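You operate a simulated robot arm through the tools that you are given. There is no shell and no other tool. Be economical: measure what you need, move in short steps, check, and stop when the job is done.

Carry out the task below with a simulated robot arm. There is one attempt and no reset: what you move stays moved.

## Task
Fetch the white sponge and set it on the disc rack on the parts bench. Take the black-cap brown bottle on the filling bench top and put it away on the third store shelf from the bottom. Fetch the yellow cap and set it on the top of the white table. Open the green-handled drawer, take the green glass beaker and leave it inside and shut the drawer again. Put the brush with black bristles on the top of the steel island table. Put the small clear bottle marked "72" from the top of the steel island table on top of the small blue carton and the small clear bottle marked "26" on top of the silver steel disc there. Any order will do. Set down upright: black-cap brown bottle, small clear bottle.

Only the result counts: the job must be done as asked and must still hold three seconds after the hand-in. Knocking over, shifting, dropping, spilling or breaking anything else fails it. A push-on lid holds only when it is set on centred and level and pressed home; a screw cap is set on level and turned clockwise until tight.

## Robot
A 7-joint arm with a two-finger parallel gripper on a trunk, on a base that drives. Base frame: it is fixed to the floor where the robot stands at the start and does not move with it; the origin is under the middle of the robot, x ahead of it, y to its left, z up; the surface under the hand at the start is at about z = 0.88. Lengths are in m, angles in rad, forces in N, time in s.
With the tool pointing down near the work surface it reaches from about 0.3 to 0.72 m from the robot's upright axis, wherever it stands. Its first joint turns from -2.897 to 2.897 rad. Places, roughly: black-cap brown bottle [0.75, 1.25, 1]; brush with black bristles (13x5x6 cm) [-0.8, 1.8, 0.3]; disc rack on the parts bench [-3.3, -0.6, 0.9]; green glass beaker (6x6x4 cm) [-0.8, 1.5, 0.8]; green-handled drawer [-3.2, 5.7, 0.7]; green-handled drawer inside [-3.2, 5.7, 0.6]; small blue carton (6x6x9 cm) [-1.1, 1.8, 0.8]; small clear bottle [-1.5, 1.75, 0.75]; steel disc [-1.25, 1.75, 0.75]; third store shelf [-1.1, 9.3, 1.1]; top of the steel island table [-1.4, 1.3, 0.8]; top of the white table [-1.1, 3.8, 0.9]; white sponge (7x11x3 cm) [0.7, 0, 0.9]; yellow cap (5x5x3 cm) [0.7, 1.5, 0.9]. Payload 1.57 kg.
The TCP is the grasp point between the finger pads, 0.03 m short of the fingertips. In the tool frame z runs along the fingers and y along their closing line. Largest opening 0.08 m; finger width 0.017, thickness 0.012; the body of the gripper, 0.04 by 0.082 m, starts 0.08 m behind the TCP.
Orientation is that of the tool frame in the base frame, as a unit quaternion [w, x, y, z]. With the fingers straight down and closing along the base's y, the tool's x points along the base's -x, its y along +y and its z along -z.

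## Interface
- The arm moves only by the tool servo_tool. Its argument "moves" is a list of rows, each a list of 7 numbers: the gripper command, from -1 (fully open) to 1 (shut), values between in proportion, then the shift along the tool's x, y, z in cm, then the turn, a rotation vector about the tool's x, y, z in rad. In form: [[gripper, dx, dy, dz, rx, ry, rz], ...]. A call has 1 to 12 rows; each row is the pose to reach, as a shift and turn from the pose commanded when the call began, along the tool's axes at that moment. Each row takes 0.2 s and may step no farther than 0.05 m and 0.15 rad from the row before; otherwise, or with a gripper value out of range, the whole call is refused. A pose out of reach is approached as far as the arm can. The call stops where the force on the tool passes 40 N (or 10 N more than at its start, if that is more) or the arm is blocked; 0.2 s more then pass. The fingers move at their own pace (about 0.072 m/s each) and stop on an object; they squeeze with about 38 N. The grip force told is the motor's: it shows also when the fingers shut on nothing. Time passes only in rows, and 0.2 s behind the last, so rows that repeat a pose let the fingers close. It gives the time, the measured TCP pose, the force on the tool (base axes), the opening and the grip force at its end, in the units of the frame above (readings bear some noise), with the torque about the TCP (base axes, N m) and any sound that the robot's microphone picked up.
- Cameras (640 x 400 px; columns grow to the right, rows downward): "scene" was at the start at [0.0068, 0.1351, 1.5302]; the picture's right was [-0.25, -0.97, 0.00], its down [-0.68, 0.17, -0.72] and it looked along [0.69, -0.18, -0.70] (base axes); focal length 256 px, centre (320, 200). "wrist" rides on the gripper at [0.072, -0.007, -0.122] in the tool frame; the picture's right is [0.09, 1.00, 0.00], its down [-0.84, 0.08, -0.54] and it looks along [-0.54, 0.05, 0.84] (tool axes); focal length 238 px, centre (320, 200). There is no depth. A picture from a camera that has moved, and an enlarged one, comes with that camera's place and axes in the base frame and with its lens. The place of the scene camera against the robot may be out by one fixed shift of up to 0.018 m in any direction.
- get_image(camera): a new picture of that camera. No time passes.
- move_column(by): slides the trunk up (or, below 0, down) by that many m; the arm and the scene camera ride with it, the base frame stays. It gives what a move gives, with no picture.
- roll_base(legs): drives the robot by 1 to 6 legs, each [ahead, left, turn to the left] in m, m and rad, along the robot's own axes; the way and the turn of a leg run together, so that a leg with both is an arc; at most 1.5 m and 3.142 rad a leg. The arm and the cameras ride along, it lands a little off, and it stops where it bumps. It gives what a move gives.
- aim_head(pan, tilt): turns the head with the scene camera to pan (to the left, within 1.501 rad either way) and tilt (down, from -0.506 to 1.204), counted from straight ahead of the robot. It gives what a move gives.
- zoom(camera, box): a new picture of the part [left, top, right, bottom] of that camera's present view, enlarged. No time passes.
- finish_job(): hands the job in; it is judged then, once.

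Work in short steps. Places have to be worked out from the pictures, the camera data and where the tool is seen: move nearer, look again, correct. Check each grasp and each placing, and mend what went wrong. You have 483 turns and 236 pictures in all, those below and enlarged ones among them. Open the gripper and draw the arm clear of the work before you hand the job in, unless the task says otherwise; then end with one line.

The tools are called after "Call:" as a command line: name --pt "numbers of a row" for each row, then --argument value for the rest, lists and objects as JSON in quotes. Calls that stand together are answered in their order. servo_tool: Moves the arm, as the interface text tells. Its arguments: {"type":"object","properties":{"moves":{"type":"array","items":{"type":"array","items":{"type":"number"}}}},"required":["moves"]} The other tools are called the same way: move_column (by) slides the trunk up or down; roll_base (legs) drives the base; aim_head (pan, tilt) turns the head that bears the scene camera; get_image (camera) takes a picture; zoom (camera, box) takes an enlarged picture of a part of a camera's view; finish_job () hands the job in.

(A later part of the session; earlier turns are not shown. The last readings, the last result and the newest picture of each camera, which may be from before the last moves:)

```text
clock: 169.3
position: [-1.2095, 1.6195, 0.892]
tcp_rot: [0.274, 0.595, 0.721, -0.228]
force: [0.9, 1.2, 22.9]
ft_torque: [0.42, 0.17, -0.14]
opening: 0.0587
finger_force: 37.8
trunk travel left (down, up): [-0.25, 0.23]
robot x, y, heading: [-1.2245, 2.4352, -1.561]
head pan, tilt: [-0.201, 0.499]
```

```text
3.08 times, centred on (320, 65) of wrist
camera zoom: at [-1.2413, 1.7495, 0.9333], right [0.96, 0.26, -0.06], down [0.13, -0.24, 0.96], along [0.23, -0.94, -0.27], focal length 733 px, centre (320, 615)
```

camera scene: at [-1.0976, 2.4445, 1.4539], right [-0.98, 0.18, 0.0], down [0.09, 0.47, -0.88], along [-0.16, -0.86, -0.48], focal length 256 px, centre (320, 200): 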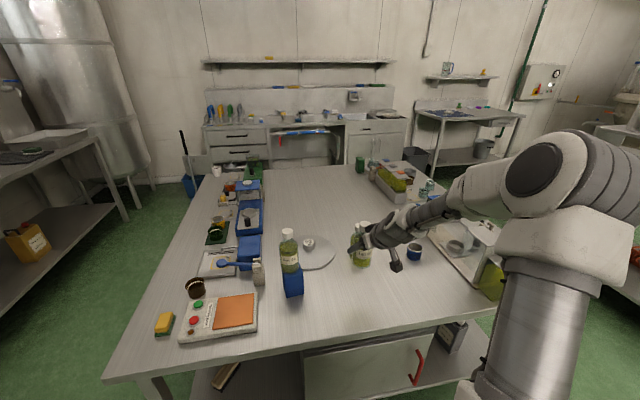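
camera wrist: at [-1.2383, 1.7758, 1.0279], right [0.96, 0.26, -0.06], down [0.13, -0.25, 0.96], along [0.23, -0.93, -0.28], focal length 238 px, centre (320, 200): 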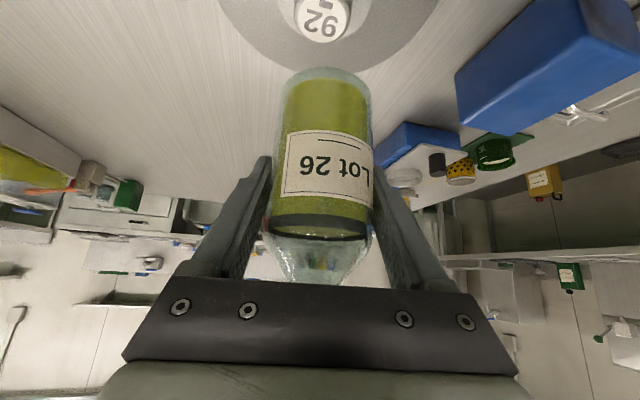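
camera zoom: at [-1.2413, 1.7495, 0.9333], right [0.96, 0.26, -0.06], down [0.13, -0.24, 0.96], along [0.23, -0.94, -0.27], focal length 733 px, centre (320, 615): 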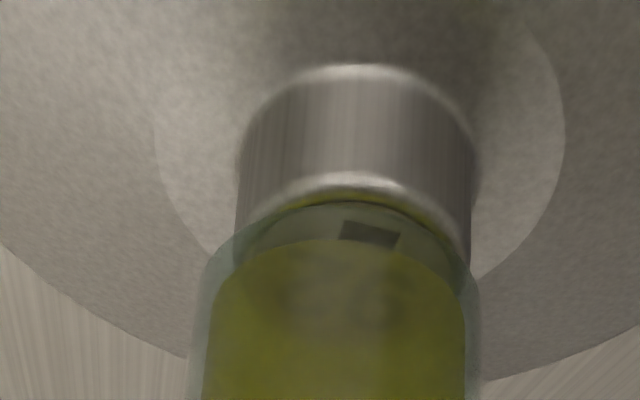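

Contact at TCP 0.891. The views and torque show the knob is about 9 mm nearer the robot than the bottle axis. I'll lift 1 cm, shift +y by 9 mm, and set down again.

Call:
servo_tool --pt "1 -0.66 0 -0.75 0 0 0" --pt "1 -0.66 0 -0.75 0 0 0" --pt "1 0.01 0.17 -1.33 0 0 0" --pt "1 0.01 0.17 -1.33 0 0 0" --pt "1 0.34 0.17 -0.95 0 0 0" --pt "1 0.54 0.17 -0.73 0 0 0" --pt "1 0.67 0.17 -0.58 0 0 0" --pt "1 0.67 0.17 -0.58 0 0 0"

Call:
zoom --camera "scene" --box '[270, 210, 350, 270]'

Call:
zoom --camera "wrist" --box '[220, 0, 420, 130]'

```text
clock: 171.1
position: [-1.2097, 1.6275, 0.8915]
tcp_rot: [0.274, 0.595, 0.721, -0.227]
force: [-0.4, 4.7, 23.3]
ft_torque: [0.49, 0.07, -0.13]
opening: 0.0584
finger_force: 38.3
trunk travel left (down, up): [-0.25, 0.23]
robot x, y, heading: [-1.2302, 2.4368, -1.551]
head pan, tilt: [-0.201, 0.499]
```

```text
6.67 times, centred on (310, 240) of scene
camera zoom: at [-1.0975, 2.4475, 1.4543], right [-0.98, 0.18, 0.0], down [0.09, 0.47, -0.88], along [-0.16, -0.86, -0.48], focal length 1709 px, centre (387, -67)
```

zoom: 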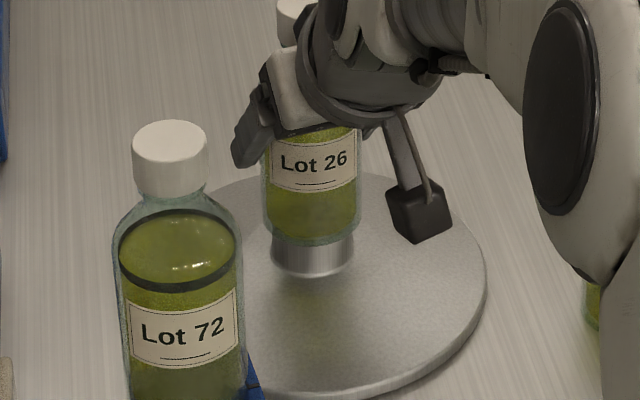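

```text
3.08 times, centred on (320, 65) of wrist
camera zoom: at [-1.2416, 1.7588, 0.9332], right [0.96, 0.26, -0.06], down [0.13, -0.24, 0.96], along [0.23, -0.94, -0.27], focal length 733 px, centre (320, 615)
```

zoom: 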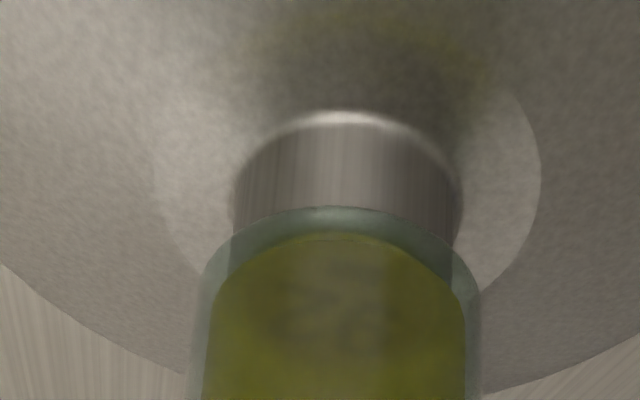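

Now concentric in both views. I'm easing off, then opening.

Call:
servo_tool --pt "1 -0.3 0 -0.34 0 0 0" --pt "1 -0.3 0 -0.34 0 0 0" --pt "-0.5 -0.3 0 -0.34 0 0 0" --pt "-1 -0.3 0 -0.34 0 0 0" --pt "-1 -0.3 0 -0.34 0 0 0" --pt "-1 -0.3 0 -0.34 0 0 0"

Call:
zoom --camera "scene" --box '[270, 210, 350, 270]'

Call:
get_image --camera "wrist"

```text
clock: 172.5
position: [-1.2088, 1.629, 0.8913]
tcp_rot: [0.271, 0.596, 0.722, -0.224]
force: [-0.3, 1.1, -0.3]
ft_torque: [0.0, 0.03, 0.03]
opening: 0.0798
finger_force: 0.0
trunk travel left (down, up): [-0.25, 0.23]
robot x, y, heading: [-1.2271, 2.4344, -1.558]
head pan, tilt: [-0.201, 0.499]
```

```text
6.67 times, centred on (310, 240) of scene
camera zoom: at [-1.0975, 2.4449, 1.454], right [-0.98, 0.18, 0.0], down [0.09, 0.47, -0.88], along [-0.16, -0.86, -0.48], focal length 1709 px, centre (387, -67)
```

zoom: 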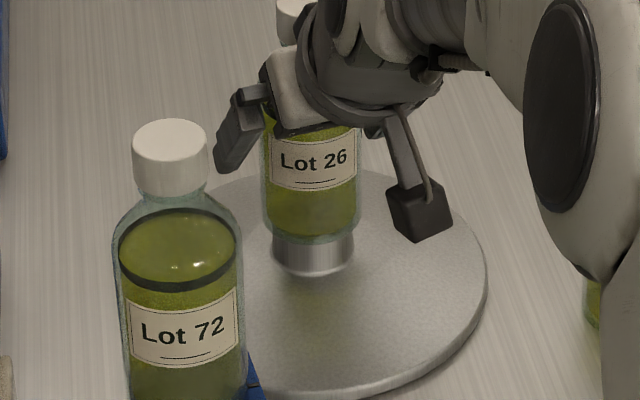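

```text
163 pictures are left
camera wrist: at [-1.2414, 1.7586, 0.933], right [0.96, 0.26, -0.06], down [0.13, -0.25, 0.96], along [0.23, -0.93, -0.28], focal length 238 px, centre (320, 200)
```

wrist: 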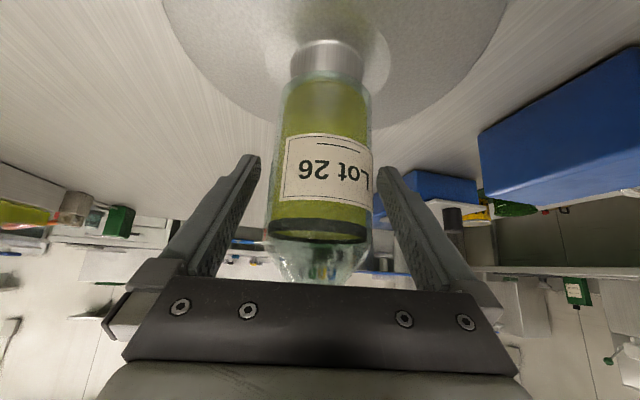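

26 stands on the knob. I'm withdrawing along the fingers and then up.

Call:
servo_tool --pt "-1 0 0 -2 0 0 0" --pt "-1 0 0 -6 0 0 0" --pt "-1 -0.3 -0.8 -10 0 0 0" --pt "-1 -0.6 -1.6 -14 0 0 0" --pt "-1 -0.9 -2.4 -18 0 0 0" --pt "-1 -1.2 -3 -22 0 0 0" --pt "-1 -3 -3 -26 0 0 0"

Call:
get_image --camera "scene"

```text
clock: 174.1
position: [-1.2667, 1.7688, 1.1052]
tcp_rot: [0.272, 0.595, 0.723, -0.225]
force: [-0.9, -0.8, 0.8]
ft_torque: [0.01, 0.02, -0.01]
opening: 0.0801
finger_force: 0.0
trunk travel left (down, up): [-0.25, 0.23]
robot x, y, heading: [-1.2281, 2.438, -1.558]
head pan, tilt: [-0.201, 0.499]
```

```text
162 pictures are left
camera scene: at [-1.0975, 2.4448, 1.4539], right [-0.98, 0.18, 0.0], down [0.09, 0.47, -0.88], along [-0.16, -0.86, -0.48], focal length 256 px, centre (320, 200)
```

scene: 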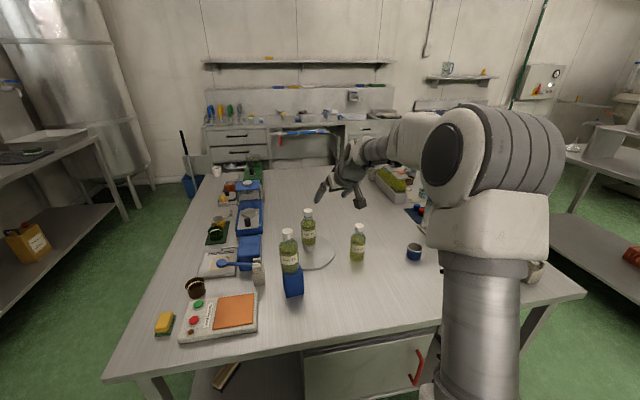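

Both bottles are standing. Next I'll retract the arm to vertical and drive to the east aisle between the island and the filling bench.

Call:
servo_tool --pt "-1 2.5 0.8 -3.6 0 0.12 0" --pt "-1 5 1.6 -7.2 0 0.24 0" --pt "-1 8 2.5 -11 0 0.36 0" --pt "-1 10.7 3.4 -14.6 0 0.48 0" --pt "-1 13.3 4.2 -18.2 0 0.6 0" --pt "-1 16 5.1 -21.9 0 0.72 0"

Call:
roll_base --legs '[[-0.08, 0, 0], [0, 0, 1.558], [1.08, 0, 0]]'

Call:
aim_head --pan -0.9 --tilt 0.7

Call:
get_image --camera "scene"

```text
clock: 175.5
position: [-1.2671, 2.0394, 1.1668]
tcp_rot: [-0.002, 0.636, 0.772, 0.001]
force: [-0.8, 0.4, 0.2]
ft_torque: [-0.02, -0.03, 0.01]
opening: 0.08
finger_force: 0.1
trunk travel left (down, up): [-0.25, 0.23]
robot x, y, heading: [-1.2274, 2.4398, -1.559]
head pan, tilt: [-0.201, 0.499]
```

```text
clock: 188.7
position: [0.259, 2.4616, 1.1651]
tcp_rot: [-0.002, -0.087, 0.996, 0.001]
force: [0.1, 0.0, 0.5]
ft_torque: [-0.01, 0.01, 0.01]
opening: 0.0799
finger_force: 0.2
trunk travel left (down, up): [-0.25, 0.23]
robot x, y, heading: [-0.137, 2.5045, -0.003]
head pan, tilt: [-0.201, 0.499]
```

```text
clock: 189.8
position: [0.2576, 2.4624, 1.166]
tcp_rot: [0.0, -0.087, 0.996, 0.0]
force: [0.1, -0.3, -0.7]
ft_torque: [-0.02, 0.02, 0.0]
opening: 0.0801
finger_force: 0.0
trunk travel left (down, up): [-0.25, 0.23]
robot x, y, heading: [-0.1399, 2.5088, -0.003]
head pan, tilt: [-0.901, 0.7]
```

```text
161 pictures are left
camera scene: at [-0.1593, 2.5981, 1.4363], right [-0.79, -0.62, 0.0], down [-0.4, 0.51, -0.77], along [0.47, -0.6, -0.64], focal length 256 px, centre (320, 200)
```

scene: 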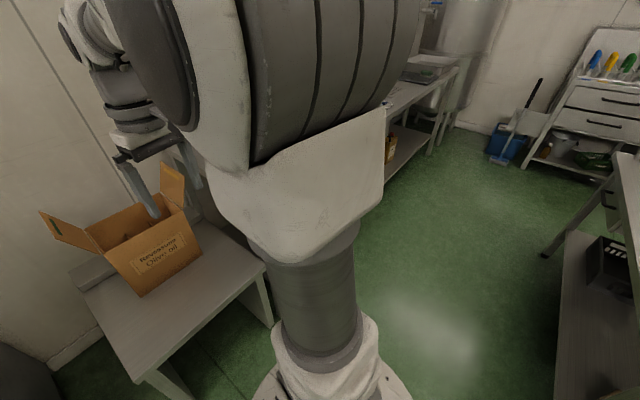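

A side table with an open box lies ahead, so I'm turning right to face -y (away from it), then moving down the aisle.

Call:
roll_base --legs '[[0, 0, -1.567]]'

Call:
aim_head --pan -0.6 --tilt 0.8

Call:
get_image --camera "scene"

```text
clock: 195.3
position: [-0.1811, 2.1104, 1.166]
tcp_rot: [0.001, 0.636, 0.771, 0.001]
force: [-0.3, 0.5, -0.2]
ft_torque: [-0.01, 0.0, 0.04]
opening: 0.08
finger_force: 0.1
trunk travel left (down, up): [-0.25, 0.23]
robot x, y, heading: [-0.1404, 2.5073, -1.554]
head pan, tilt: [-0.901, 0.7]
```

```text
clock: 196.1
position: [-0.1811, 2.1101, 1.1654]
tcp_rot: [-0.001, 0.638, 0.77, 0.0]
force: [-0.7, -0.8, -1.1]
ft_torque: [0.0, 0.0, 0.02]
opening: 0.0799
finger_force: 0.0
trunk travel left (down, up): [-0.25, 0.23]
robot x, y, heading: [-0.1395, 2.5075, -1.559]
head pan, tilt: [-0.6, 0.799]
```

```text
160 pictures are left
camera scene: at [-0.0382, 2.5393, 1.428], right [-0.83, 0.55, 0.0], down [0.4, 0.6, -0.7], along [-0.39, -0.58, -0.72], focal length 256 px, centre (320, 200)
```

scene: 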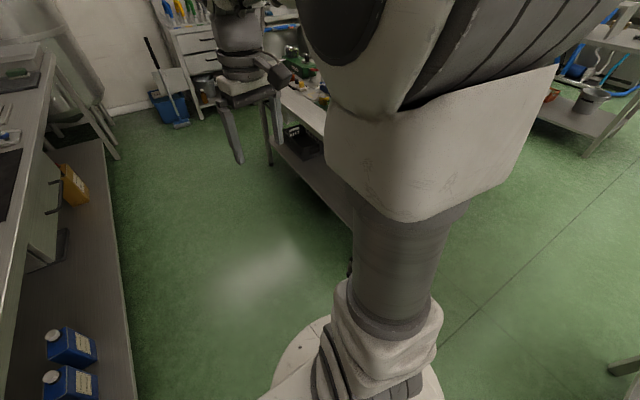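

The aisle is clear. I'm driving ahead 0.72 m and turning to face the island's east side.

Call:
roll_base --legs '[[0.72, 0, 0], [0, 0, -1.58]]'

Call:
aim_head --pan 0.0 --tilt 0.9

Call:
get_image --camera "scene"

Call:
get_image --camera "wrist"

```text
clock: 206.4
position: [-0.5267, 1.8404, 1.1644]
tcp_rot: [-0.001, 0.996, 0.089, 0.0]
force: [0.5, 0.0, -0.7]
ft_torque: [-0.02, 0.0, 0.0]
opening: 0.0797
finger_force: 0.1
trunk travel left (down, up): [-0.25, 0.23]
robot x, y, heading: [-0.1313, 1.7906, 3.139]
head pan, tilt: [-0.6, 0.799]
```

```text
clock: 207.4
position: [-0.5267, 1.8391, 1.1654]
tcp_rot: [-0.001, 0.996, 0.088, 0.001]
force: [-0.1, -1.0, -0.3]
ft_torque: [0.01, 0.0, 0.01]
opening: 0.0801
finger_force: 0.1
trunk travel left (down, up): [-0.25, 0.23]
robot x, y, heading: [-0.1295, 1.7953, 3.144]
head pan, tilt: [0.0, 0.901]
```

```text
159 pictures are left
camera scene: at [-0.1168, 1.6681, 1.4201], right [0.0, 1.0, 0.0], down [0.78, 0.0, -0.62], along [-0.62, 0.0, -0.78], focal length 256 px, centre (320, 200)
```

scene: 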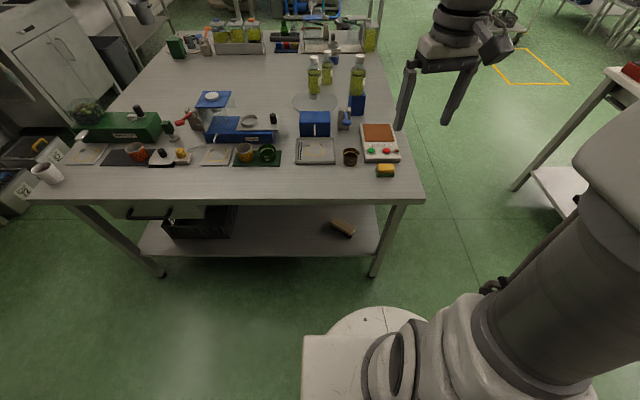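

```text
158 pictures are left
camera wrist: at [-0.4569, 1.8584, 1.2856], right [0.26, -0.96, 0.0], down [-0.81, -0.22, 0.54], along [-0.52, -0.14, -0.84], focal length 238 px, centre (320, 200)
```

wrist: 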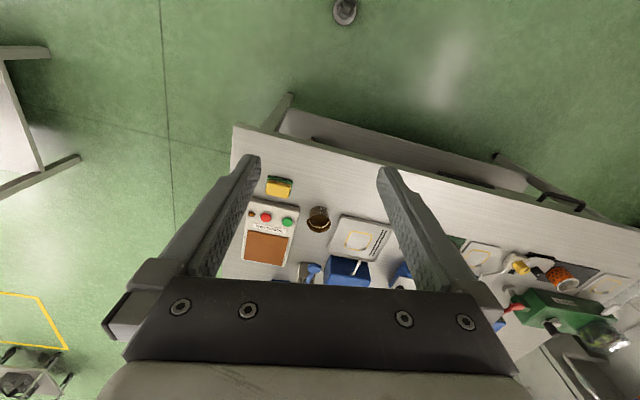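

The brush lies on the low shelf near (-0.82, 1.78), with its long axis pointing diagonally toward the corner leg. I'll lower the trunk fully for a low-angle look to measure the clearance.

Call:
move_column --by -0.25

Call:
aim_head --pan -0.1 --tilt 0.85

Call:
get_image --camera "scene"

Call:
zoom --camera "scene" --box '[270, 170, 430, 290]'

```text
clock: 209.9
position: [-0.5266, 1.8391, 0.9153]
tcp_rot: [-0.001, 0.996, 0.088, 0.001]
force: [0.0, -0.2, 0.3]
ft_torque: [-0.02, 0.0, -0.02]
opening: 0.0799
finger_force: 0.0
trunk travel left (down, up): [0.0, 0.48]
robot x, y, heading: [-0.1297, 1.794, 3.14]
head pan, tilt: [0.0, 0.901]
```

```text
clock: 210.6
position: [-0.5267, 1.8398, 0.9154]
tcp_rot: [-0.001, 0.996, 0.088, 0.0]
force: [-0.9, 0.0, 0.3]
ft_torque: [0.0, 0.01, -0.02]
opening: 0.0799
finger_force: 0.2
trunk travel left (down, up): [0.0, 0.48]
robot x, y, heading: [-0.1279, 1.7949, 3.146]
head pan, tilt: [-0.099, 0.85]
```

```text
157 pictures are left
camera scene: at [-0.1191, 1.6758, 1.174], right [0.1, 1.0, 0.0], down [0.75, -0.07, -0.66], along [-0.66, 0.07, -0.75], focal length 256 px, centre (320, 200)
```

scene: 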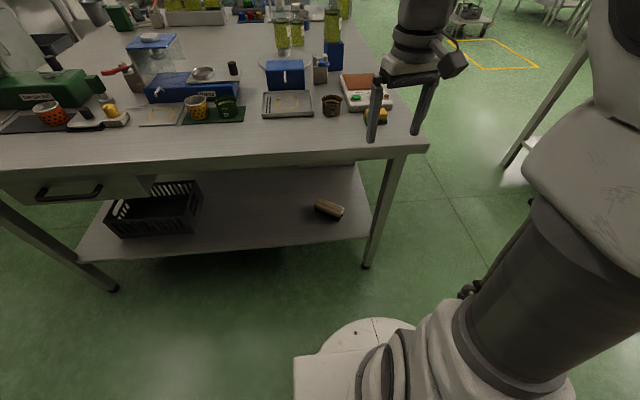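

```text
3.33 times, centred on (350, 230) of scene
camera zoom: at [-0.1191, 1.6758, 1.174], right [0.1, 1.0, 0.0], down [0.75, -0.07, -0.66], along [-0.66, 0.07, -0.75], focal length 854 px, centre (220, 100)
```

zoom: 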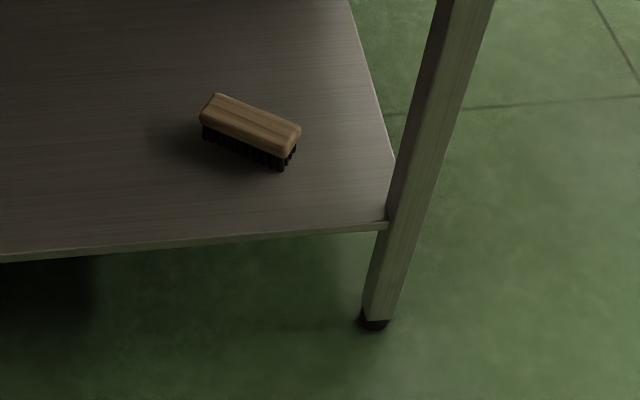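

Refined: brush centre (-0.825, 1.792), shelf z 0.27, brush top 0.33, table underside 0.71, leg at (-0.683, 1.968). I'll approach diagonally under the edge with the hand tilted 0.75 rad and yawed, so the hand stays clear of the leg. First I'll set the orientation in the aisle.

Call:
servo_tool --pt "-1 0.6 -0.9 3.6 -0.0184 -0.1241 -0.0469" --pt "-1 1.2 -1.8 7.2 -0.0369 -0.2482 -0.0937" --pt "-1 1.9 -2.7 10.8 -0.0553 -0.3723 -0.1406" --pt "-1 2.5 -3.6 14.4 -0.0737 -0.4963 -0.1874" --pt "-1 3.1 -4.5 18.0 -0.0922 -0.6204 -0.2343" --pt "-1 3.7 -5.4 21.5 -0.1106 -0.7445 -0.2811"

Call:
get_image --camera "scene"

Call:
get_image --camera "wrist"

```text
clock: 212.0
position: [-0.4981, 1.9005, 0.7017]
tcp_rot: [0.085, 0.906, 0.215, -0.355]
force: [-0.2, -0.1, -0.3]
ft_torque: [0.0, 0.03, -0.02]
opening: 0.0799
finger_force: 0.0
trunk travel left (down, up): [0.0, 0.48]
robot x, y, heading: [-0.1278, 1.7913, 3.138]
head pan, tilt: [-0.099, 0.85]
```

```text
155 pictures are left
camera scene: at [-0.1189, 1.6757, 1.174], right [0.1, 0.99, 0.0], down [0.75, -0.07, -0.66], along [-0.66, 0.07, -0.75], focal length 256 px, centre (320, 200)
```

scene: 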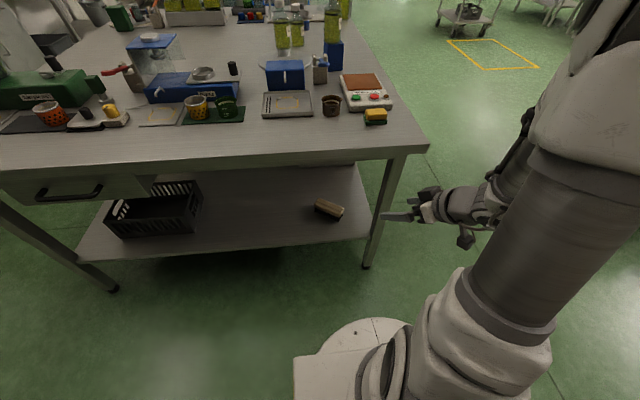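

```text
154 pictures are left
camera wrist: at [-0.3804, 1.9666, 0.7396], right [0.51, -0.86, -0.06], down [-0.18, -0.18, 0.97], along [-0.84, -0.48, -0.25], focal length 238 px, centre (320, 200)
```

wrist: 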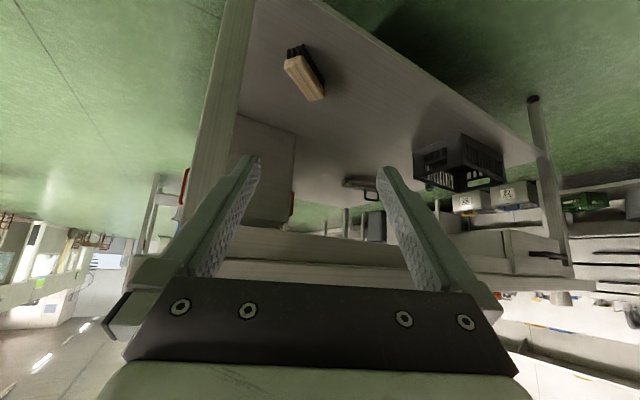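

The brush position agrees, about (-0.825, 1.786). I'm moving onto the approach line with the fingers half-closed to pass the leg, stopping 13 cm short.

Call:
servo_tool --pt "0 0.4 -1.2 4 0 0 0" --pt "0 0.8 -2.4 8 0 0 0" --pt "0 1.1 -3.5 12 0 0 0" --pt "0 1.36 -4.5 15.9 0 0 0" --pt "0 1.36 -4.5 20.5 0 0 0" --pt "0 1.36 -4.5 25 0 0 0" --pt "0 1.36 -4.5 29.5 0 0 0" --pt "0 1.36 -4.5 34 0 0 0" --pt "0 1.36 -4.5 38.9 0 0 0" --pt "0 1.36 -4.5 38.9 0 0 0"

Call:
get_image --camera "wrist"

Call:
get_image --camera "scene"

```text
clock: 214.2
position: [-0.7472, 1.8227, 0.4058]
tcp_rot: [0.085, 0.905, 0.217, -0.356]
force: [-0.6, -0.5, -0.2]
ft_torque: [0.0, 0.0, 0.0]
opening: 0.0401
finger_force: 0.1
trunk travel left (down, up): [0.0, 0.48]
robot x, y, heading: [-0.129, 1.7954, 3.139]
head pan, tilt: [-0.099, 0.85]
```

```text
153 pictures are left
camera wrist: at [-0.6296, 1.8906, 0.4448], right [0.51, -0.86, -0.06], down [-0.18, -0.18, 0.97], along [-0.84, -0.48, -0.25], focal length 238 px, centre (320, 200)
```

wrist: 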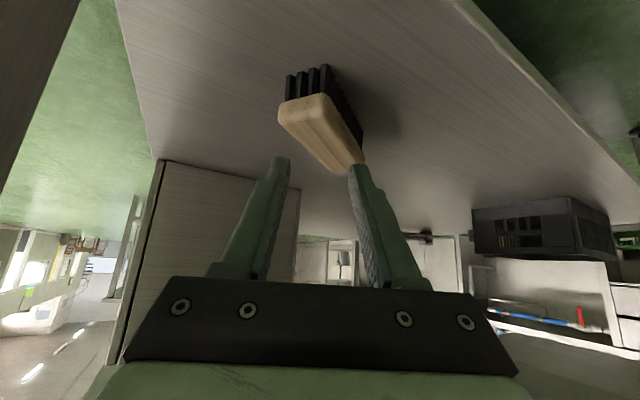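

```text
152 pictures are left
camera scene: at [-0.1191, 1.6758, 1.174], right [0.1, 0.99, 0.0], down [0.75, -0.07, -0.66], along [-0.66, 0.07, -0.75], focal length 256 px, centre (320, 200)
```

scene: 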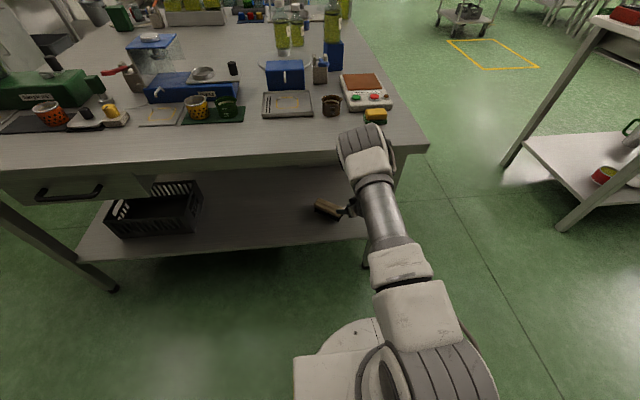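

The wrist view suggests the brush centre at about (-0.838, 1.77). I'll shift 5 mm to the tool's right, open fully and advance partway.

Call:
servo_tool --pt "-1 0 0.5 0 0 0 0" --pt "-1 0 0.5 0 0 0 0" --pt "-1 0 0.5 3 0 0 0" --pt "-1 0 0.5 6 0 0 0" --pt "-1 0 0.5 6 0 0 0"

Call:
get_image --camera "wrist"

```text
clock: 215.4
position: [-0.7809, 1.8011, 0.3622]
tcp_rot: [0.086, 0.905, 0.217, -0.356]
force: [0.7, -0.6, -1.1]
ft_torque: [0.0, -0.01, -0.01]
opening: 0.0804
finger_force: 0.2
trunk travel left (down, up): [0.0, 0.48]
robot x, y, heading: [-0.1273, 1.79, 3.143]
head pan, tilt: [-0.099, 0.85]
```

```text
151 pictures are left
camera wrist: at [-0.6631, 1.8675, 0.4008], right [0.51, -0.86, -0.06], down [-0.18, -0.18, 0.97], along [-0.84, -0.48, -0.25], focal length 238 px, centre (320, 200)
```

wrist: 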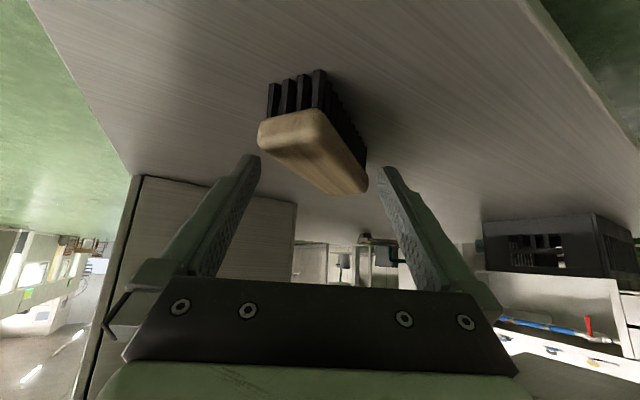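

The brush lies at about 50°, so its near-left corner would catch a finger. I'll grip nearer the end of the brush: shift 1.2 cm to the tool's left, then advance 4 cm and check.

Call:
servo_tool --pt "-1 0 -1.2 0 0 0 0" --pt "-1 0 -1.2 2 0 0 0" --pt "-1 -0.1 -1.2 4 0 0 0" --pt "-1 -0.1 -1.2 4 0 0 0"

Call:
get_image --camera "wrist"

```text
clock: 216.4
position: [-0.8116, 1.8004, 0.3333]
tcp_rot: [0.085, 0.905, 0.217, -0.356]
force: [0.1, 0.5, 0.7]
ft_torque: [-0.02, 0.01, -0.02]
opening: 0.0799
finger_force: 0.0
trunk travel left (down, up): [0.0, 0.48]
robot x, y, heading: [-0.127, 1.7962, 3.144]
head pan, tilt: [-0.099, 0.85]
```

```text
150 pictures are left
camera wrist: at [-0.6933, 1.8664, 0.3716], right [0.51, -0.86, -0.06], down [-0.18, -0.18, 0.97], along [-0.84, -0.48, -0.25], focal length 238 px, centre (320, 200)
```

wrist: 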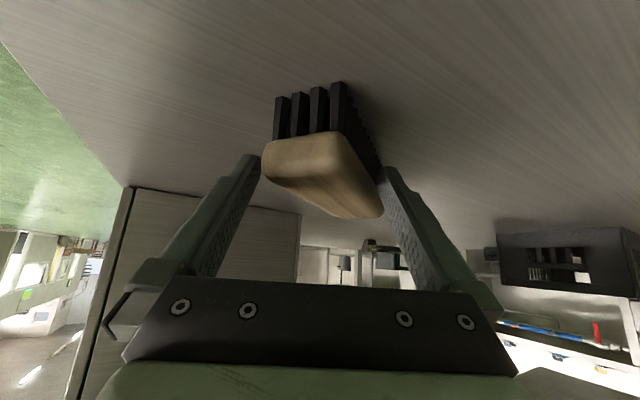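

It's between the fingers. I'm advancing 2.4 cm more and closing.

Call:
servo_tool --pt "-1 0 0 1.2 0 0 0" --pt "-1 0 0 2.4 0 0 0" --pt "1 0 0 2.4 0 0 0" --pt "1 0 0 2.4 0 0 0" --pt "1 0 0 2.4 0 0 0" --pt "1 0 0 2.4 0 0 0" --pt "1 0 0 2.4 0 0 0"

Call:
get_image --camera "wrist"

```text
clock: 218.0
position: [-0.8255, 1.7919, 0.3167]
tcp_rot: [0.084, 0.905, 0.217, -0.356]
force: [-0.1, 0.6, -1.2]
ft_torque: [0.02, -0.04, 0.0]
opening: 0.0495
finger_force: 38.0
trunk travel left (down, up): [0.0, 0.48]
robot x, y, heading: [-0.1268, 1.791, 3.144]
head pan, tilt: [-0.099, 0.85]
```

```text
149 pictures are left
camera wrist: at [-0.7075, 1.8591, 0.3543], right [0.51, -0.86, -0.06], down [-0.18, -0.18, 0.97], along [-0.84, -0.48, -0.25], focal length 238 px, centre (320, 200)
```

wrist: 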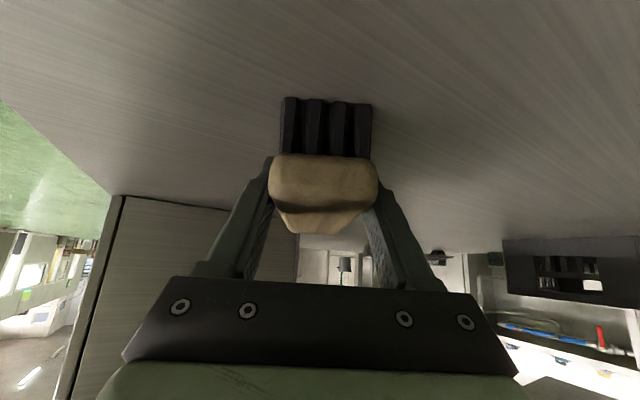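

The brush aligned itself and is gripped (49.5 mm). I'm lifting 1.5 cm and withdrawing along the approach line.

Call:
servo_tool --pt "1 -1.0 0 -1.1 0 0 0" --pt "1 -1.0 0 -5.5 0 0 0" --pt "1 -1.0 0 -10 0 0 0" --pt "1 -1.0 0 -14.5 0 0 0" --pt "1 -1.0 0 -19 0 0 0" --pt "1 -1.0 0 -23.5 0 0 0" --pt "1 -1.0 0 -28 0 0 0" --pt "1 -1.0 0 -32.5 0 0 0" --pt "1 0 1.5 -36 0 0 0" --pt "1 2 3 -40 0 0 0" --pt "1 4 4.5 -44 0 0 0"

Call:
get_image --camera "scene"

Call:
get_image --camera "wrist"

```text
clock: 220.4
position: [-0.5121, 1.9017, 0.6107]
tcp_rot: [0.085, 0.905, 0.217, -0.357]
force: [-0.7, 0.5, -1.3]
ft_torque: [0.05, -0.02, -0.01]
opening: 0.0494
finger_force: 37.8
trunk travel left (down, up): [0.0, 0.48]
robot x, y, heading: [-0.1275, 1.7914, 3.146]
head pan, tilt: [-0.099, 0.85]
```

```text
148 pictures are left
camera scene: at [-0.1193, 1.6758, 1.1739], right [0.1, 0.99, 0.0], down [0.75, -0.07, -0.66], along [-0.66, 0.07, -0.75], focal length 256 px, centre (320, 200)
```

scene: 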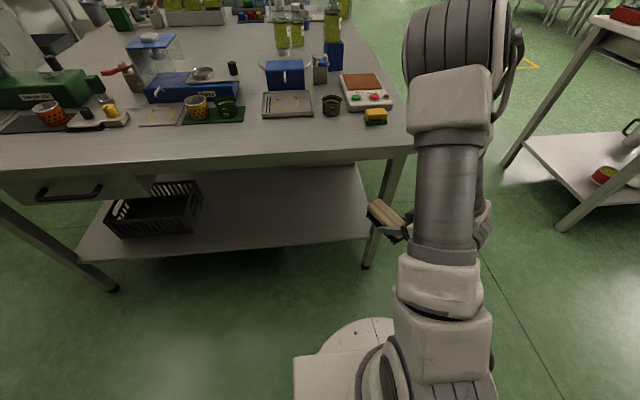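

```text
147 pictures are left
camera wrist: at [-0.3947, 1.9676, 0.6499], right [0.51, -0.86, -0.06], down [-0.18, -0.18, 0.97], along [-0.84, -0.48, -0.25], focal length 238 px, centre (320, 200)
```

wrist: 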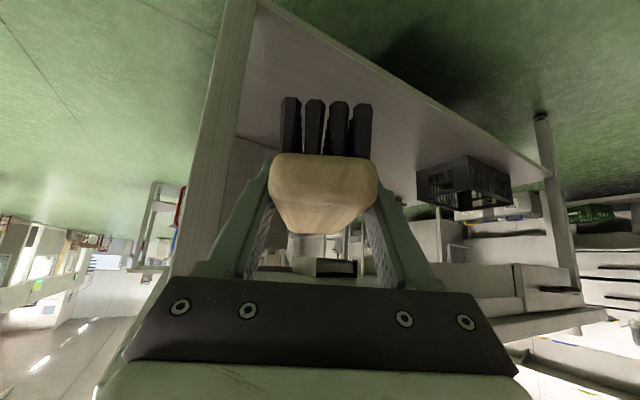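

The brush is out and clear. I'm raising the trunk 0.35 and checking the strip along the east edge.

Call:
move_column --by 0.35

Call:
get_image --camera "scene"

```text
clock: 223.8
position: [-0.5115, 1.9009, 0.9616]
tcp_rot: [0.085, 0.905, 0.218, -0.356]
force: [-0.2, 0.5, -1.0]
ft_torque: [0.04, -0.05, -0.01]
opening: 0.0494
finger_force: 37.9
trunk travel left (down, up): [-0.35, 0.13]
robot x, y, heading: [-0.1281, 1.7909, 3.143]
head pan, tilt: [-0.099, 0.85]
```

```text
146 pictures are left
camera scene: at [-0.1192, 1.6759, 1.524], right [0.1, 0.99, 0.0], down [0.75, -0.07, -0.66], along [-0.66, 0.07, -0.75], focal length 256 px, centre (320, 200)
```

scene: 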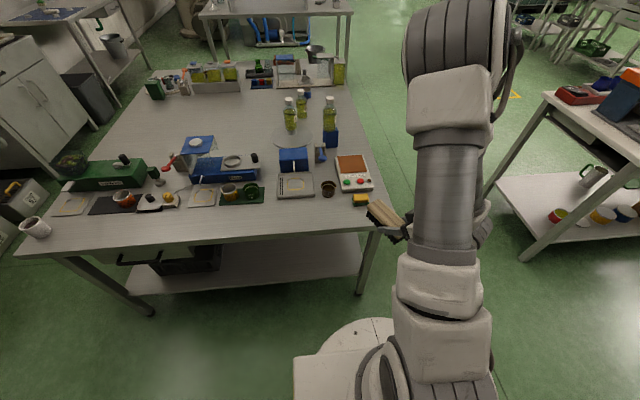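

The free strip is 17 cm wide (x -0.65 to -0.81). I'll turn the hand 0.7 rad toward y and carry the brush above about (-0.73, 1.62).

Call:
servo_tool --pt "1 -2.6 1.3 1.6 -0.068 0 -0.073" --pt "1 -5.2 2.8 4.2 -0.136 0 -0.147" --pt "1 -7.7 4.4 7 -0.204 0 -0.22" --pt "1 -10.3 6.0 10 -0.272 0 -0.294" --pt "1 -12.9 7.7 13 -0.34 0 -0.367" --pt "1 -15.5 9.4 16 -0.408 0 -0.44" --pt "1 -18.2 11.2 19 -0.476 0 -0.514" --pt "1 -19.5 13 22 -0.476 0 -0.514" --pt "1 -17.7 13.2 24.6 -0.476 0 -0.514" --pt "1 -17.7 13.2 24.6 -0.476 0 -0.514"

Call:
get_image --camera "scene"

Call:
get_image --camera "wrist"

```text
clock: 226.0
position: [-0.7198, 1.6486, 0.8987]
tcp_rot: [0.202, 0.776, 0.514, -0.305]
force: [-0.1, 0.5, -1.2]
ft_torque: [0.04, -0.02, -0.01]
opening: 0.0492
finger_force: 38.3
trunk travel left (down, up): [-0.35, 0.13]
robot x, y, heading: [-0.1297, 1.79, 3.144]
head pan, tilt: [-0.099, 0.85]
```

```text
145 pictures are left
camera scene: at [-0.1193, 1.6759, 1.524], right [0.1, 0.99, 0.0], down [0.75, -0.07, -0.66], along [-0.66, 0.07, -0.75], focal length 256 px, centre (320, 200)
```

scene: 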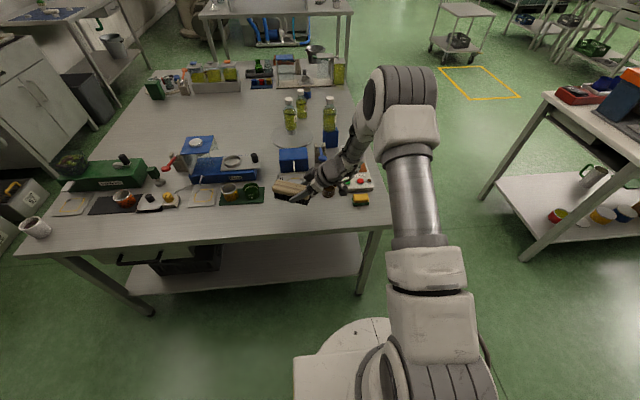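

```text
144 pictures are left
camera wrist: at [-0.672, 1.7758, 0.9395], right [0.94, -0.32, -0.06], down [-0.02, -0.26, 0.97], along [-0.33, -0.91, -0.25], focal length 238 px, centre (320, 200)
```

wrist: 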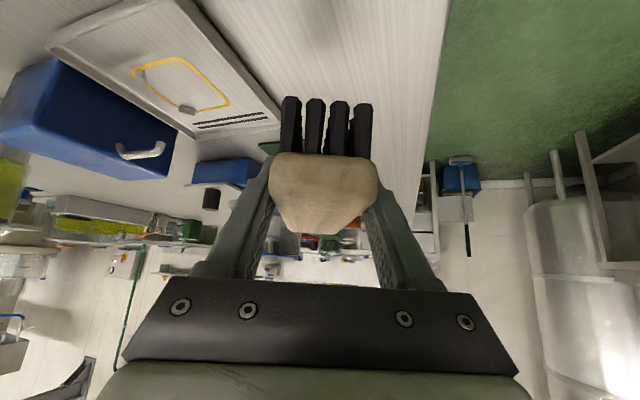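

The tray edge is at x ≈ -0.805. I'll shift 1 cm toward the table edge, lower 7.5 cm, then go slowly.

Call:
servo_tool --pt "1 0.29 0.92 -0.27 0 0 0" --pt "1 2.3 0.92 1.9 0 0 0" --pt "1 4.4 0.92 4.1 0 0 0" --pt "1 5.4 0.92 5.2 0 0 0" --pt "1 5.4 0.92 5.2 0 0 0"

Call:
get_image --camera "wrist"

Call:
zoom --camera "scene" --box '[230, 140, 390, 240]'

```text
clock: 227.2
position: [-0.7081, 1.6484, 0.8266]
tcp_rot: [0.202, 0.775, 0.515, -0.305]
force: [-0.5, -0.3, -1.6]
ft_torque: [0.02, -0.02, 0.01]
opening: 0.0493
finger_force: 37.5
trunk travel left (down, up): [-0.35, 0.13]
robot x, y, heading: [-0.1262, 1.7952, 3.138]
head pan, tilt: [-0.099, 0.85]
```

```text
143 pictures are left
camera wrist: at [-0.6613, 1.7758, 0.8644], right [0.94, -0.33, -0.06], down [-0.02, -0.26, 0.97], along [-0.33, -0.91, -0.25], focal length 238 px, centre (320, 200)
```

wrist: 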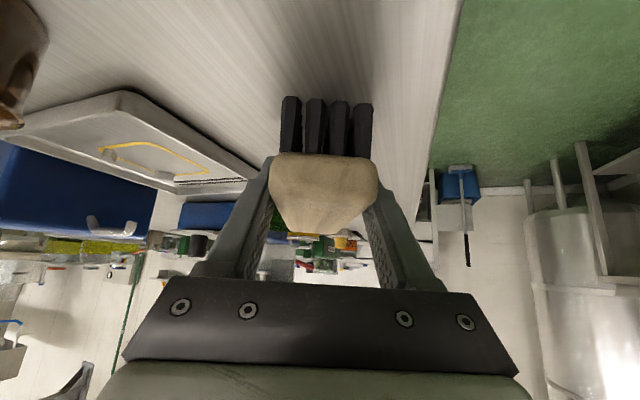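

```text
4.00 times, centred on (310, 190) of scene
camera zoom: at [-0.1192, 1.6759, 1.524], right [0.1, 0.99, 0.0], down [0.75, -0.07, -0.66], along [-0.66, 0.07, -0.75], focal length 1025 px, centre (360, 240)
```

zoom: 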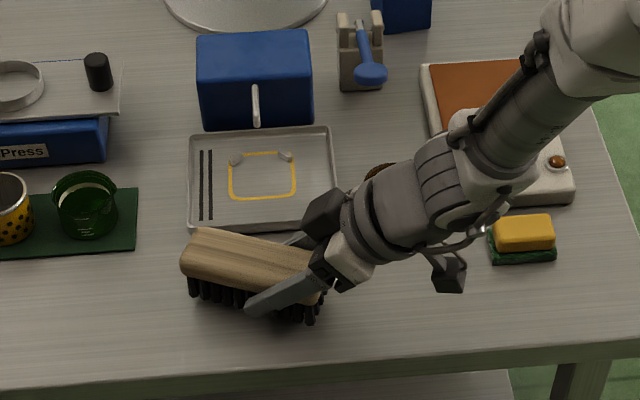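

All clear. I'm lowering slowly until contact.

Call:
servo_tool --pt "1 0.34 0 0.37 0 0 0" --pt "1 0.68 0 0.73 0 0 0" --pt "1 0.95 0 1.03 0 0 0" --pt "1 1.16 0 1.25 0 0 0" --pt "1 1.36 0 1.47 0 0 0" --pt "1 1.36 0 1.47 0 0 0"

Call:
zoom --camera "scene" --box '[230, 140, 390, 240]'

```text
clock: 228.6
position: [-0.7097, 1.6471, 0.8103]
tcp_rot: [0.202, 0.774, 0.514, -0.31]
force: [0.6, 0.9, 15.1]
ft_torque: [0.44, -0.49, 0.01]
opening: 0.0493
finger_force: 37.8
trunk travel left (down, up): [-0.35, 0.13]
robot x, y, heading: [-0.1294, 1.7909, 3.14]
head pan, tilt: [-0.099, 0.85]
stopped in row 6: the force on the tool passed its limit at 41 N (the readings are from after the stop); the commanded pose is now the measured one
```

```text
4.00 times, centred on (310, 190) of scene
camera zoom: at [-0.1178, 1.6761, 1.5236], right [0.1, 0.99, 0.0], down [0.75, -0.08, -0.66], along [-0.66, 0.07, -0.75], focal length 1025 px, centre (360, 240)
```

zoom: 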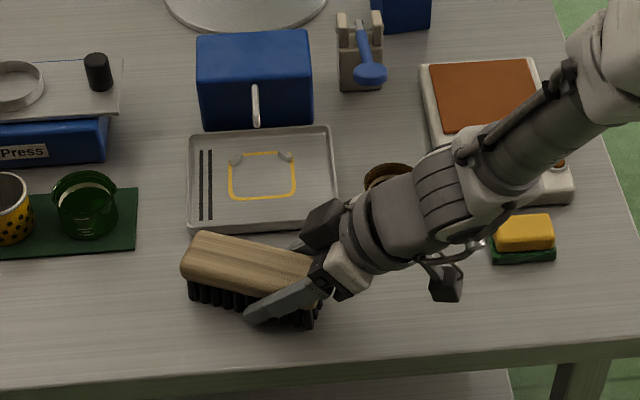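

It's down. I'm releasing and withdrawing along the fingers.

Call:
servo_tool --pt "0.2 0 0 0 0 0 0" --pt "-0.6 0 0 0 0 0 0" --pt "-0.8 0 0 0 0 0 0" --pt "-0.8 0 0 -3 0 0 0" --pt "-0.8 0 0 -7 0 0 0" --pt "-0.8 -2 0 -11 0 0 0" --pt "-0.8 -4 0 -15 0 0 0" --pt "-0.8 -6 1 -19 0 0 0"

Call:
get_image --camera "scene"

```text
clock: 230.4
position: [-0.6661, 1.7242, 0.9888]
tcp_rot: [0.202, 0.775, 0.515, -0.307]
force: [0.4, 0.6, -0.2]
ft_torque: [-0.02, -0.02, 0.02]
opening: 0.0719
finger_force: 0.0
trunk travel left (down, up): [-0.35, 0.13]
robot x, y, heading: [-0.1263, 1.7944, 3.136]
head pan, tilt: [-0.099, 0.85]
```

```text
140 pictures are left
camera scene: at [-0.1192, 1.6758, 1.5239], right [0.1, 0.99, 0.0], down [0.75, -0.07, -0.66], along [-0.66, 0.07, -0.75], focal length 256 px, centre (320, 200)
```

scene: 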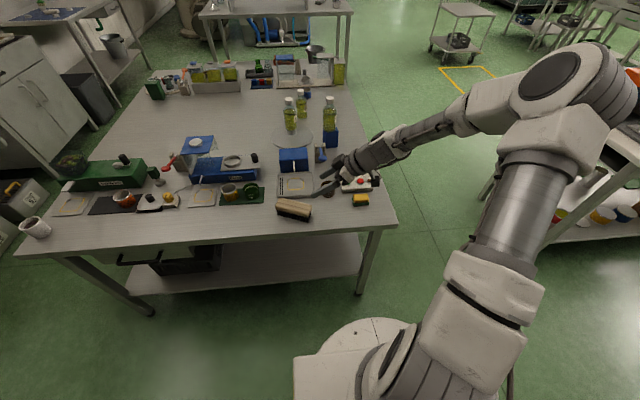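

The brush is down cleanly. I'm returning the arm to a vertical home pose.

Call:
servo_tool --pt "-1 -0.33 1 -2.03 0.0438 0.0665 0.1116" --pt "-1 -0.66 2 -4.06 0.0875 0.133 0.2231" --pt "-1 -0.99 3 -6.1 0.1313 0.1995 0.3347" --pt "-1 -1.32 4 -8.1 0.175 0.266 0.4462" --pt "-1 -1.65 5 -10.15 0.2188 0.3325 0.5578" --pt "-1 -2 6 -12.2 0.2625 0.399 0.6694" --pt "-1 -2.3 7 -14.2 0.3063 0.4655 0.7809" --pt "-1 -2.65 8 -16.2 0.35 0.532 0.8925" --pt "-1 -3 9 -18.3 0.3938 0.5985 1.004" --pt "-1 -3.3 9.95 -20.3 0.4375 0.665 1.1156"

Call:
zoom --camera "scene" --box '[180, 140, 340, 240]'

```text
clock: 232.6
position: [-0.5294, 1.7905, 1.1595]
tcp_rot: [0.0, 1.0, -0.003, 0.001]
force: [0.0, 0.1, -0.2]
ft_torque: [0.02, 0.0, 0.03]
opening: 0.0796
finger_force: 0.2
trunk travel left (down, up): [-0.35, 0.13]
robot x, y, heading: [-0.1258, 1.7912, 3.137]
head pan, tilt: [-0.099, 0.85]
```

```text
4.00 times, centred on (260, 190) of scene
camera zoom: at [-0.1192, 1.6758, 1.524], right [0.1, 0.99, 0.0], down [0.75, -0.07, -0.66], along [-0.66, 0.07, -0.75], focal length 1025 px, centre (560, 240)
```

zoom: 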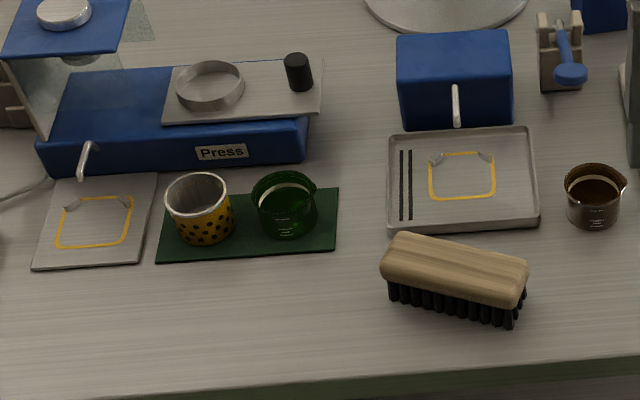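

Now the yellow cap on the filling bench. I'm moving to y ≈ 1.45 and turning to face +x.

Call:
roll_base --legs '[[0, 0.32, 0], [0, 0, 1.57], [0, 0, 1.57]]'

Call:
aim_head --pan 0.1 --tilt 0.75

Call:
get_image --camera "scene"

Call:
get_image --camera "wrist"

```text
clock: 246.0
position: [0.2716, 1.4776, 1.1582]
tcp_rot: [0.0, -0.006, 1.0, 0.0]
force: [0.1, 0.1, -0.2]
ft_torque: [0.0, 0.0, -0.03]
opening: 0.08
finger_force: 0.0
trunk travel left (down, up): [-0.35, 0.13]
robot x, y, heading: [-0.1294, 1.4717, 0.017]
head pan, tilt: [-0.099, 0.85]
```

```text
clock: 246.7
position: [0.2726, 1.4774, 1.1589]
tcp_rot: [0.0, -0.008, 1.0, 0.0]
force: [0.4, 0.7, -1.2]
ft_torque: [0.02, 0.01, -0.03]
opening: 0.0798
finger_force: 0.0
trunk travel left (down, up): [-0.35, 0.13]
robot x, y, heading: [-0.1268, 1.4678, 0.019]
head pan, tilt: [0.099, 0.75]
```

```text
138 pictures are left
camera scene: at [-0.1212, 1.6327, 1.532], right [0.11, -0.99, 0.0], down [-0.68, -0.08, -0.73], along [0.73, 0.08, -0.68], focal length 256 px, centre (320, 200)
```

scene: 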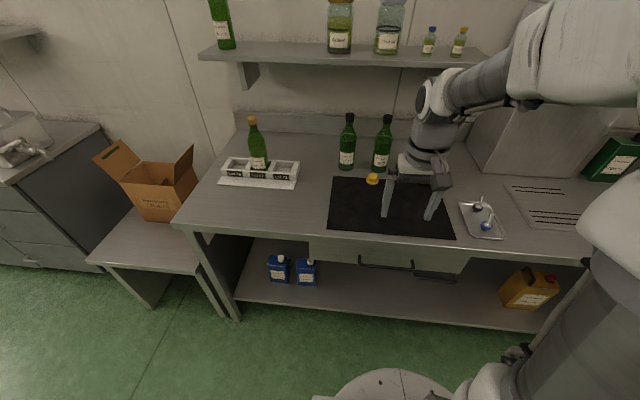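

```text
137 pictures are left
camera wrist: at [0.1998, 1.4699, 1.2791], right [-0.11, 0.99, 0.0], down [0.84, 0.09, 0.54], along [0.54, 0.06, -0.84], focal length 238 px, centre (320, 200)
```

wrist: 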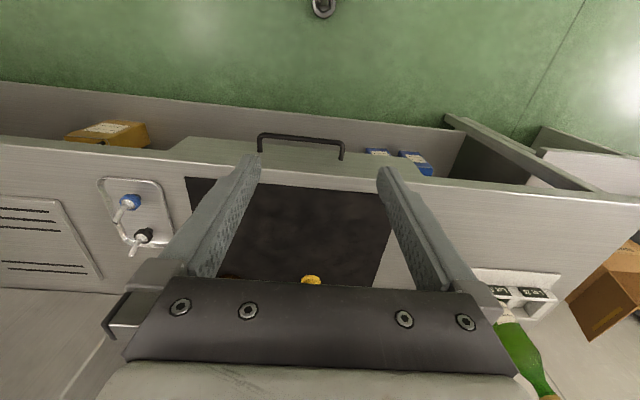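

The cap is on the black mat near (0.71, 1.515). I'm driving ahead 0.13 and moving the hand above it.

Call:
roll_base --legs '[[0.13, 0, 0]]'

Call:
servo_tool --pt "-1 -4.5 0.6 1 0 0 0" --pt "-1 -9 1.2 2 0 0 0" --pt "-1 -13.5 1.8 3 0 0 0" --pt "-1 -18 2.4 4 0 0 0" --pt "-1 -22 3 6 0 0 0"

Call:
get_image --camera "wrist"

Call:
get_image --camera "scene"

```text
clock: 248.2
position: [0.4015, 1.4801, 1.1588]
tcp_rot: [0.0, -0.007, 1.0, 0.0]
force: [0.3, -0.5, 0.5]
ft_torque: [-0.03, 0.0, -0.01]
opening: 0.0801
finger_force: 0.1
trunk travel left (down, up): [-0.35, 0.13]
robot x, y, heading: [-0.002, 1.4733, 0.015]
head pan, tilt: [0.099, 0.75]
```

```text
clock: 249.4
position: [0.6214, 1.5143, 1.0988]
tcp_rot: [-0.001, -0.007, 1.0, 0.0]
force: [0.1, 0.0, -0.6]
ft_torque: [0.01, -0.03, 0.02]
opening: 0.0795
finger_force: 0.0
trunk travel left (down, up): [-0.35, 0.13]
robot x, y, heading: [0.0007, 1.4717, 0.02]
head pan, tilt: [0.099, 0.75]
```

```text
136 pictures are left
camera wrist: at [0.5496, 1.5063, 1.2191], right [-0.11, 0.99, 0.0], down [0.84, 0.09, 0.54], along [0.54, 0.06, -0.84], focal length 238 px, centre (320, 200)
```

wrist: 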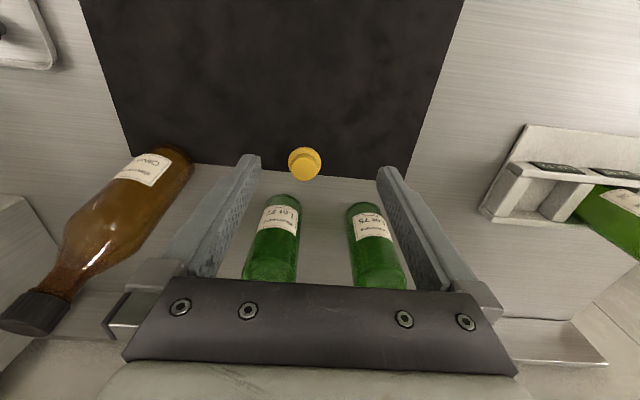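

```text
135 pictures are left
camera scene: at [0.0085, 1.6348, 1.532], right [0.12, -0.99, 0.0], down [-0.68, -0.08, -0.73], along [0.73, 0.08, -0.68], focal length 256 px, centre (320, 200)
```

scene: 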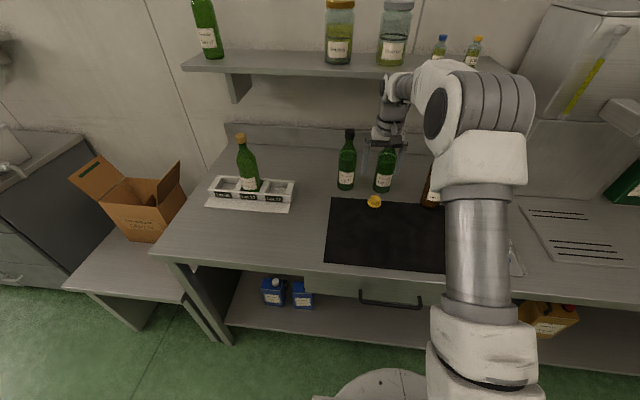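

The cap is at about (0.694, 1.501), with tall green bottles just behind at x ≥ 0.77. I'll tilt the hand back 0.3 rad to keep clear of them and go to a pre-grasp.

Call:
servo_tool --pt "-1 0 -0.6 0 0 -0.15 0" --pt "-1 -1 -1.3 2 0 -0.3 0" --pt "-1 -3.7 -1.35 5 0 -0.3 0" --pt "-1 -3.7 -1.35 6.7 0 -0.3 0"

Call:
get_image --camera "wrist"

```text
clock: 250.4
position: [0.6591, 1.5025, 1.0331]
tcp_rot: [0.15, -0.007, 0.989, 0.002]
force: [1.0, 1.1, -1.0]
ft_torque: [0.01, 0.04, 0.0]
opening: 0.0801
finger_force: 0.0
trunk travel left (down, up): [-0.35, 0.13]
robot x, y, heading: [0.0056, 1.4695, 0.017]
head pan, tilt: [0.099, 0.75]
```

```text
134 pictures are left
camera wrist: at [0.5544, 1.493, 1.1255], right [-0.1, 0.99, -0.03], down [0.64, 0.09, 0.77], along [0.76, 0.06, -0.64], focal length 238 px, centre (320, 200)
```

wrist: 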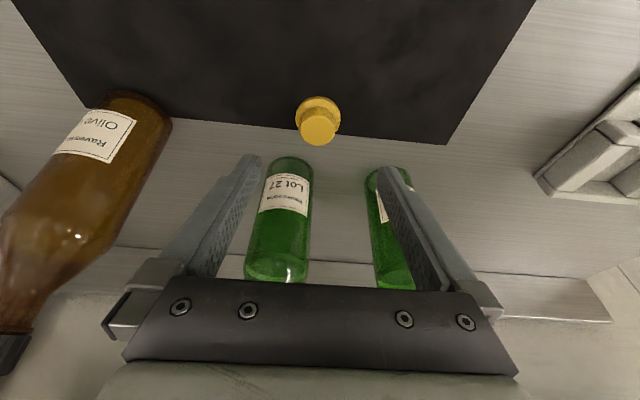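

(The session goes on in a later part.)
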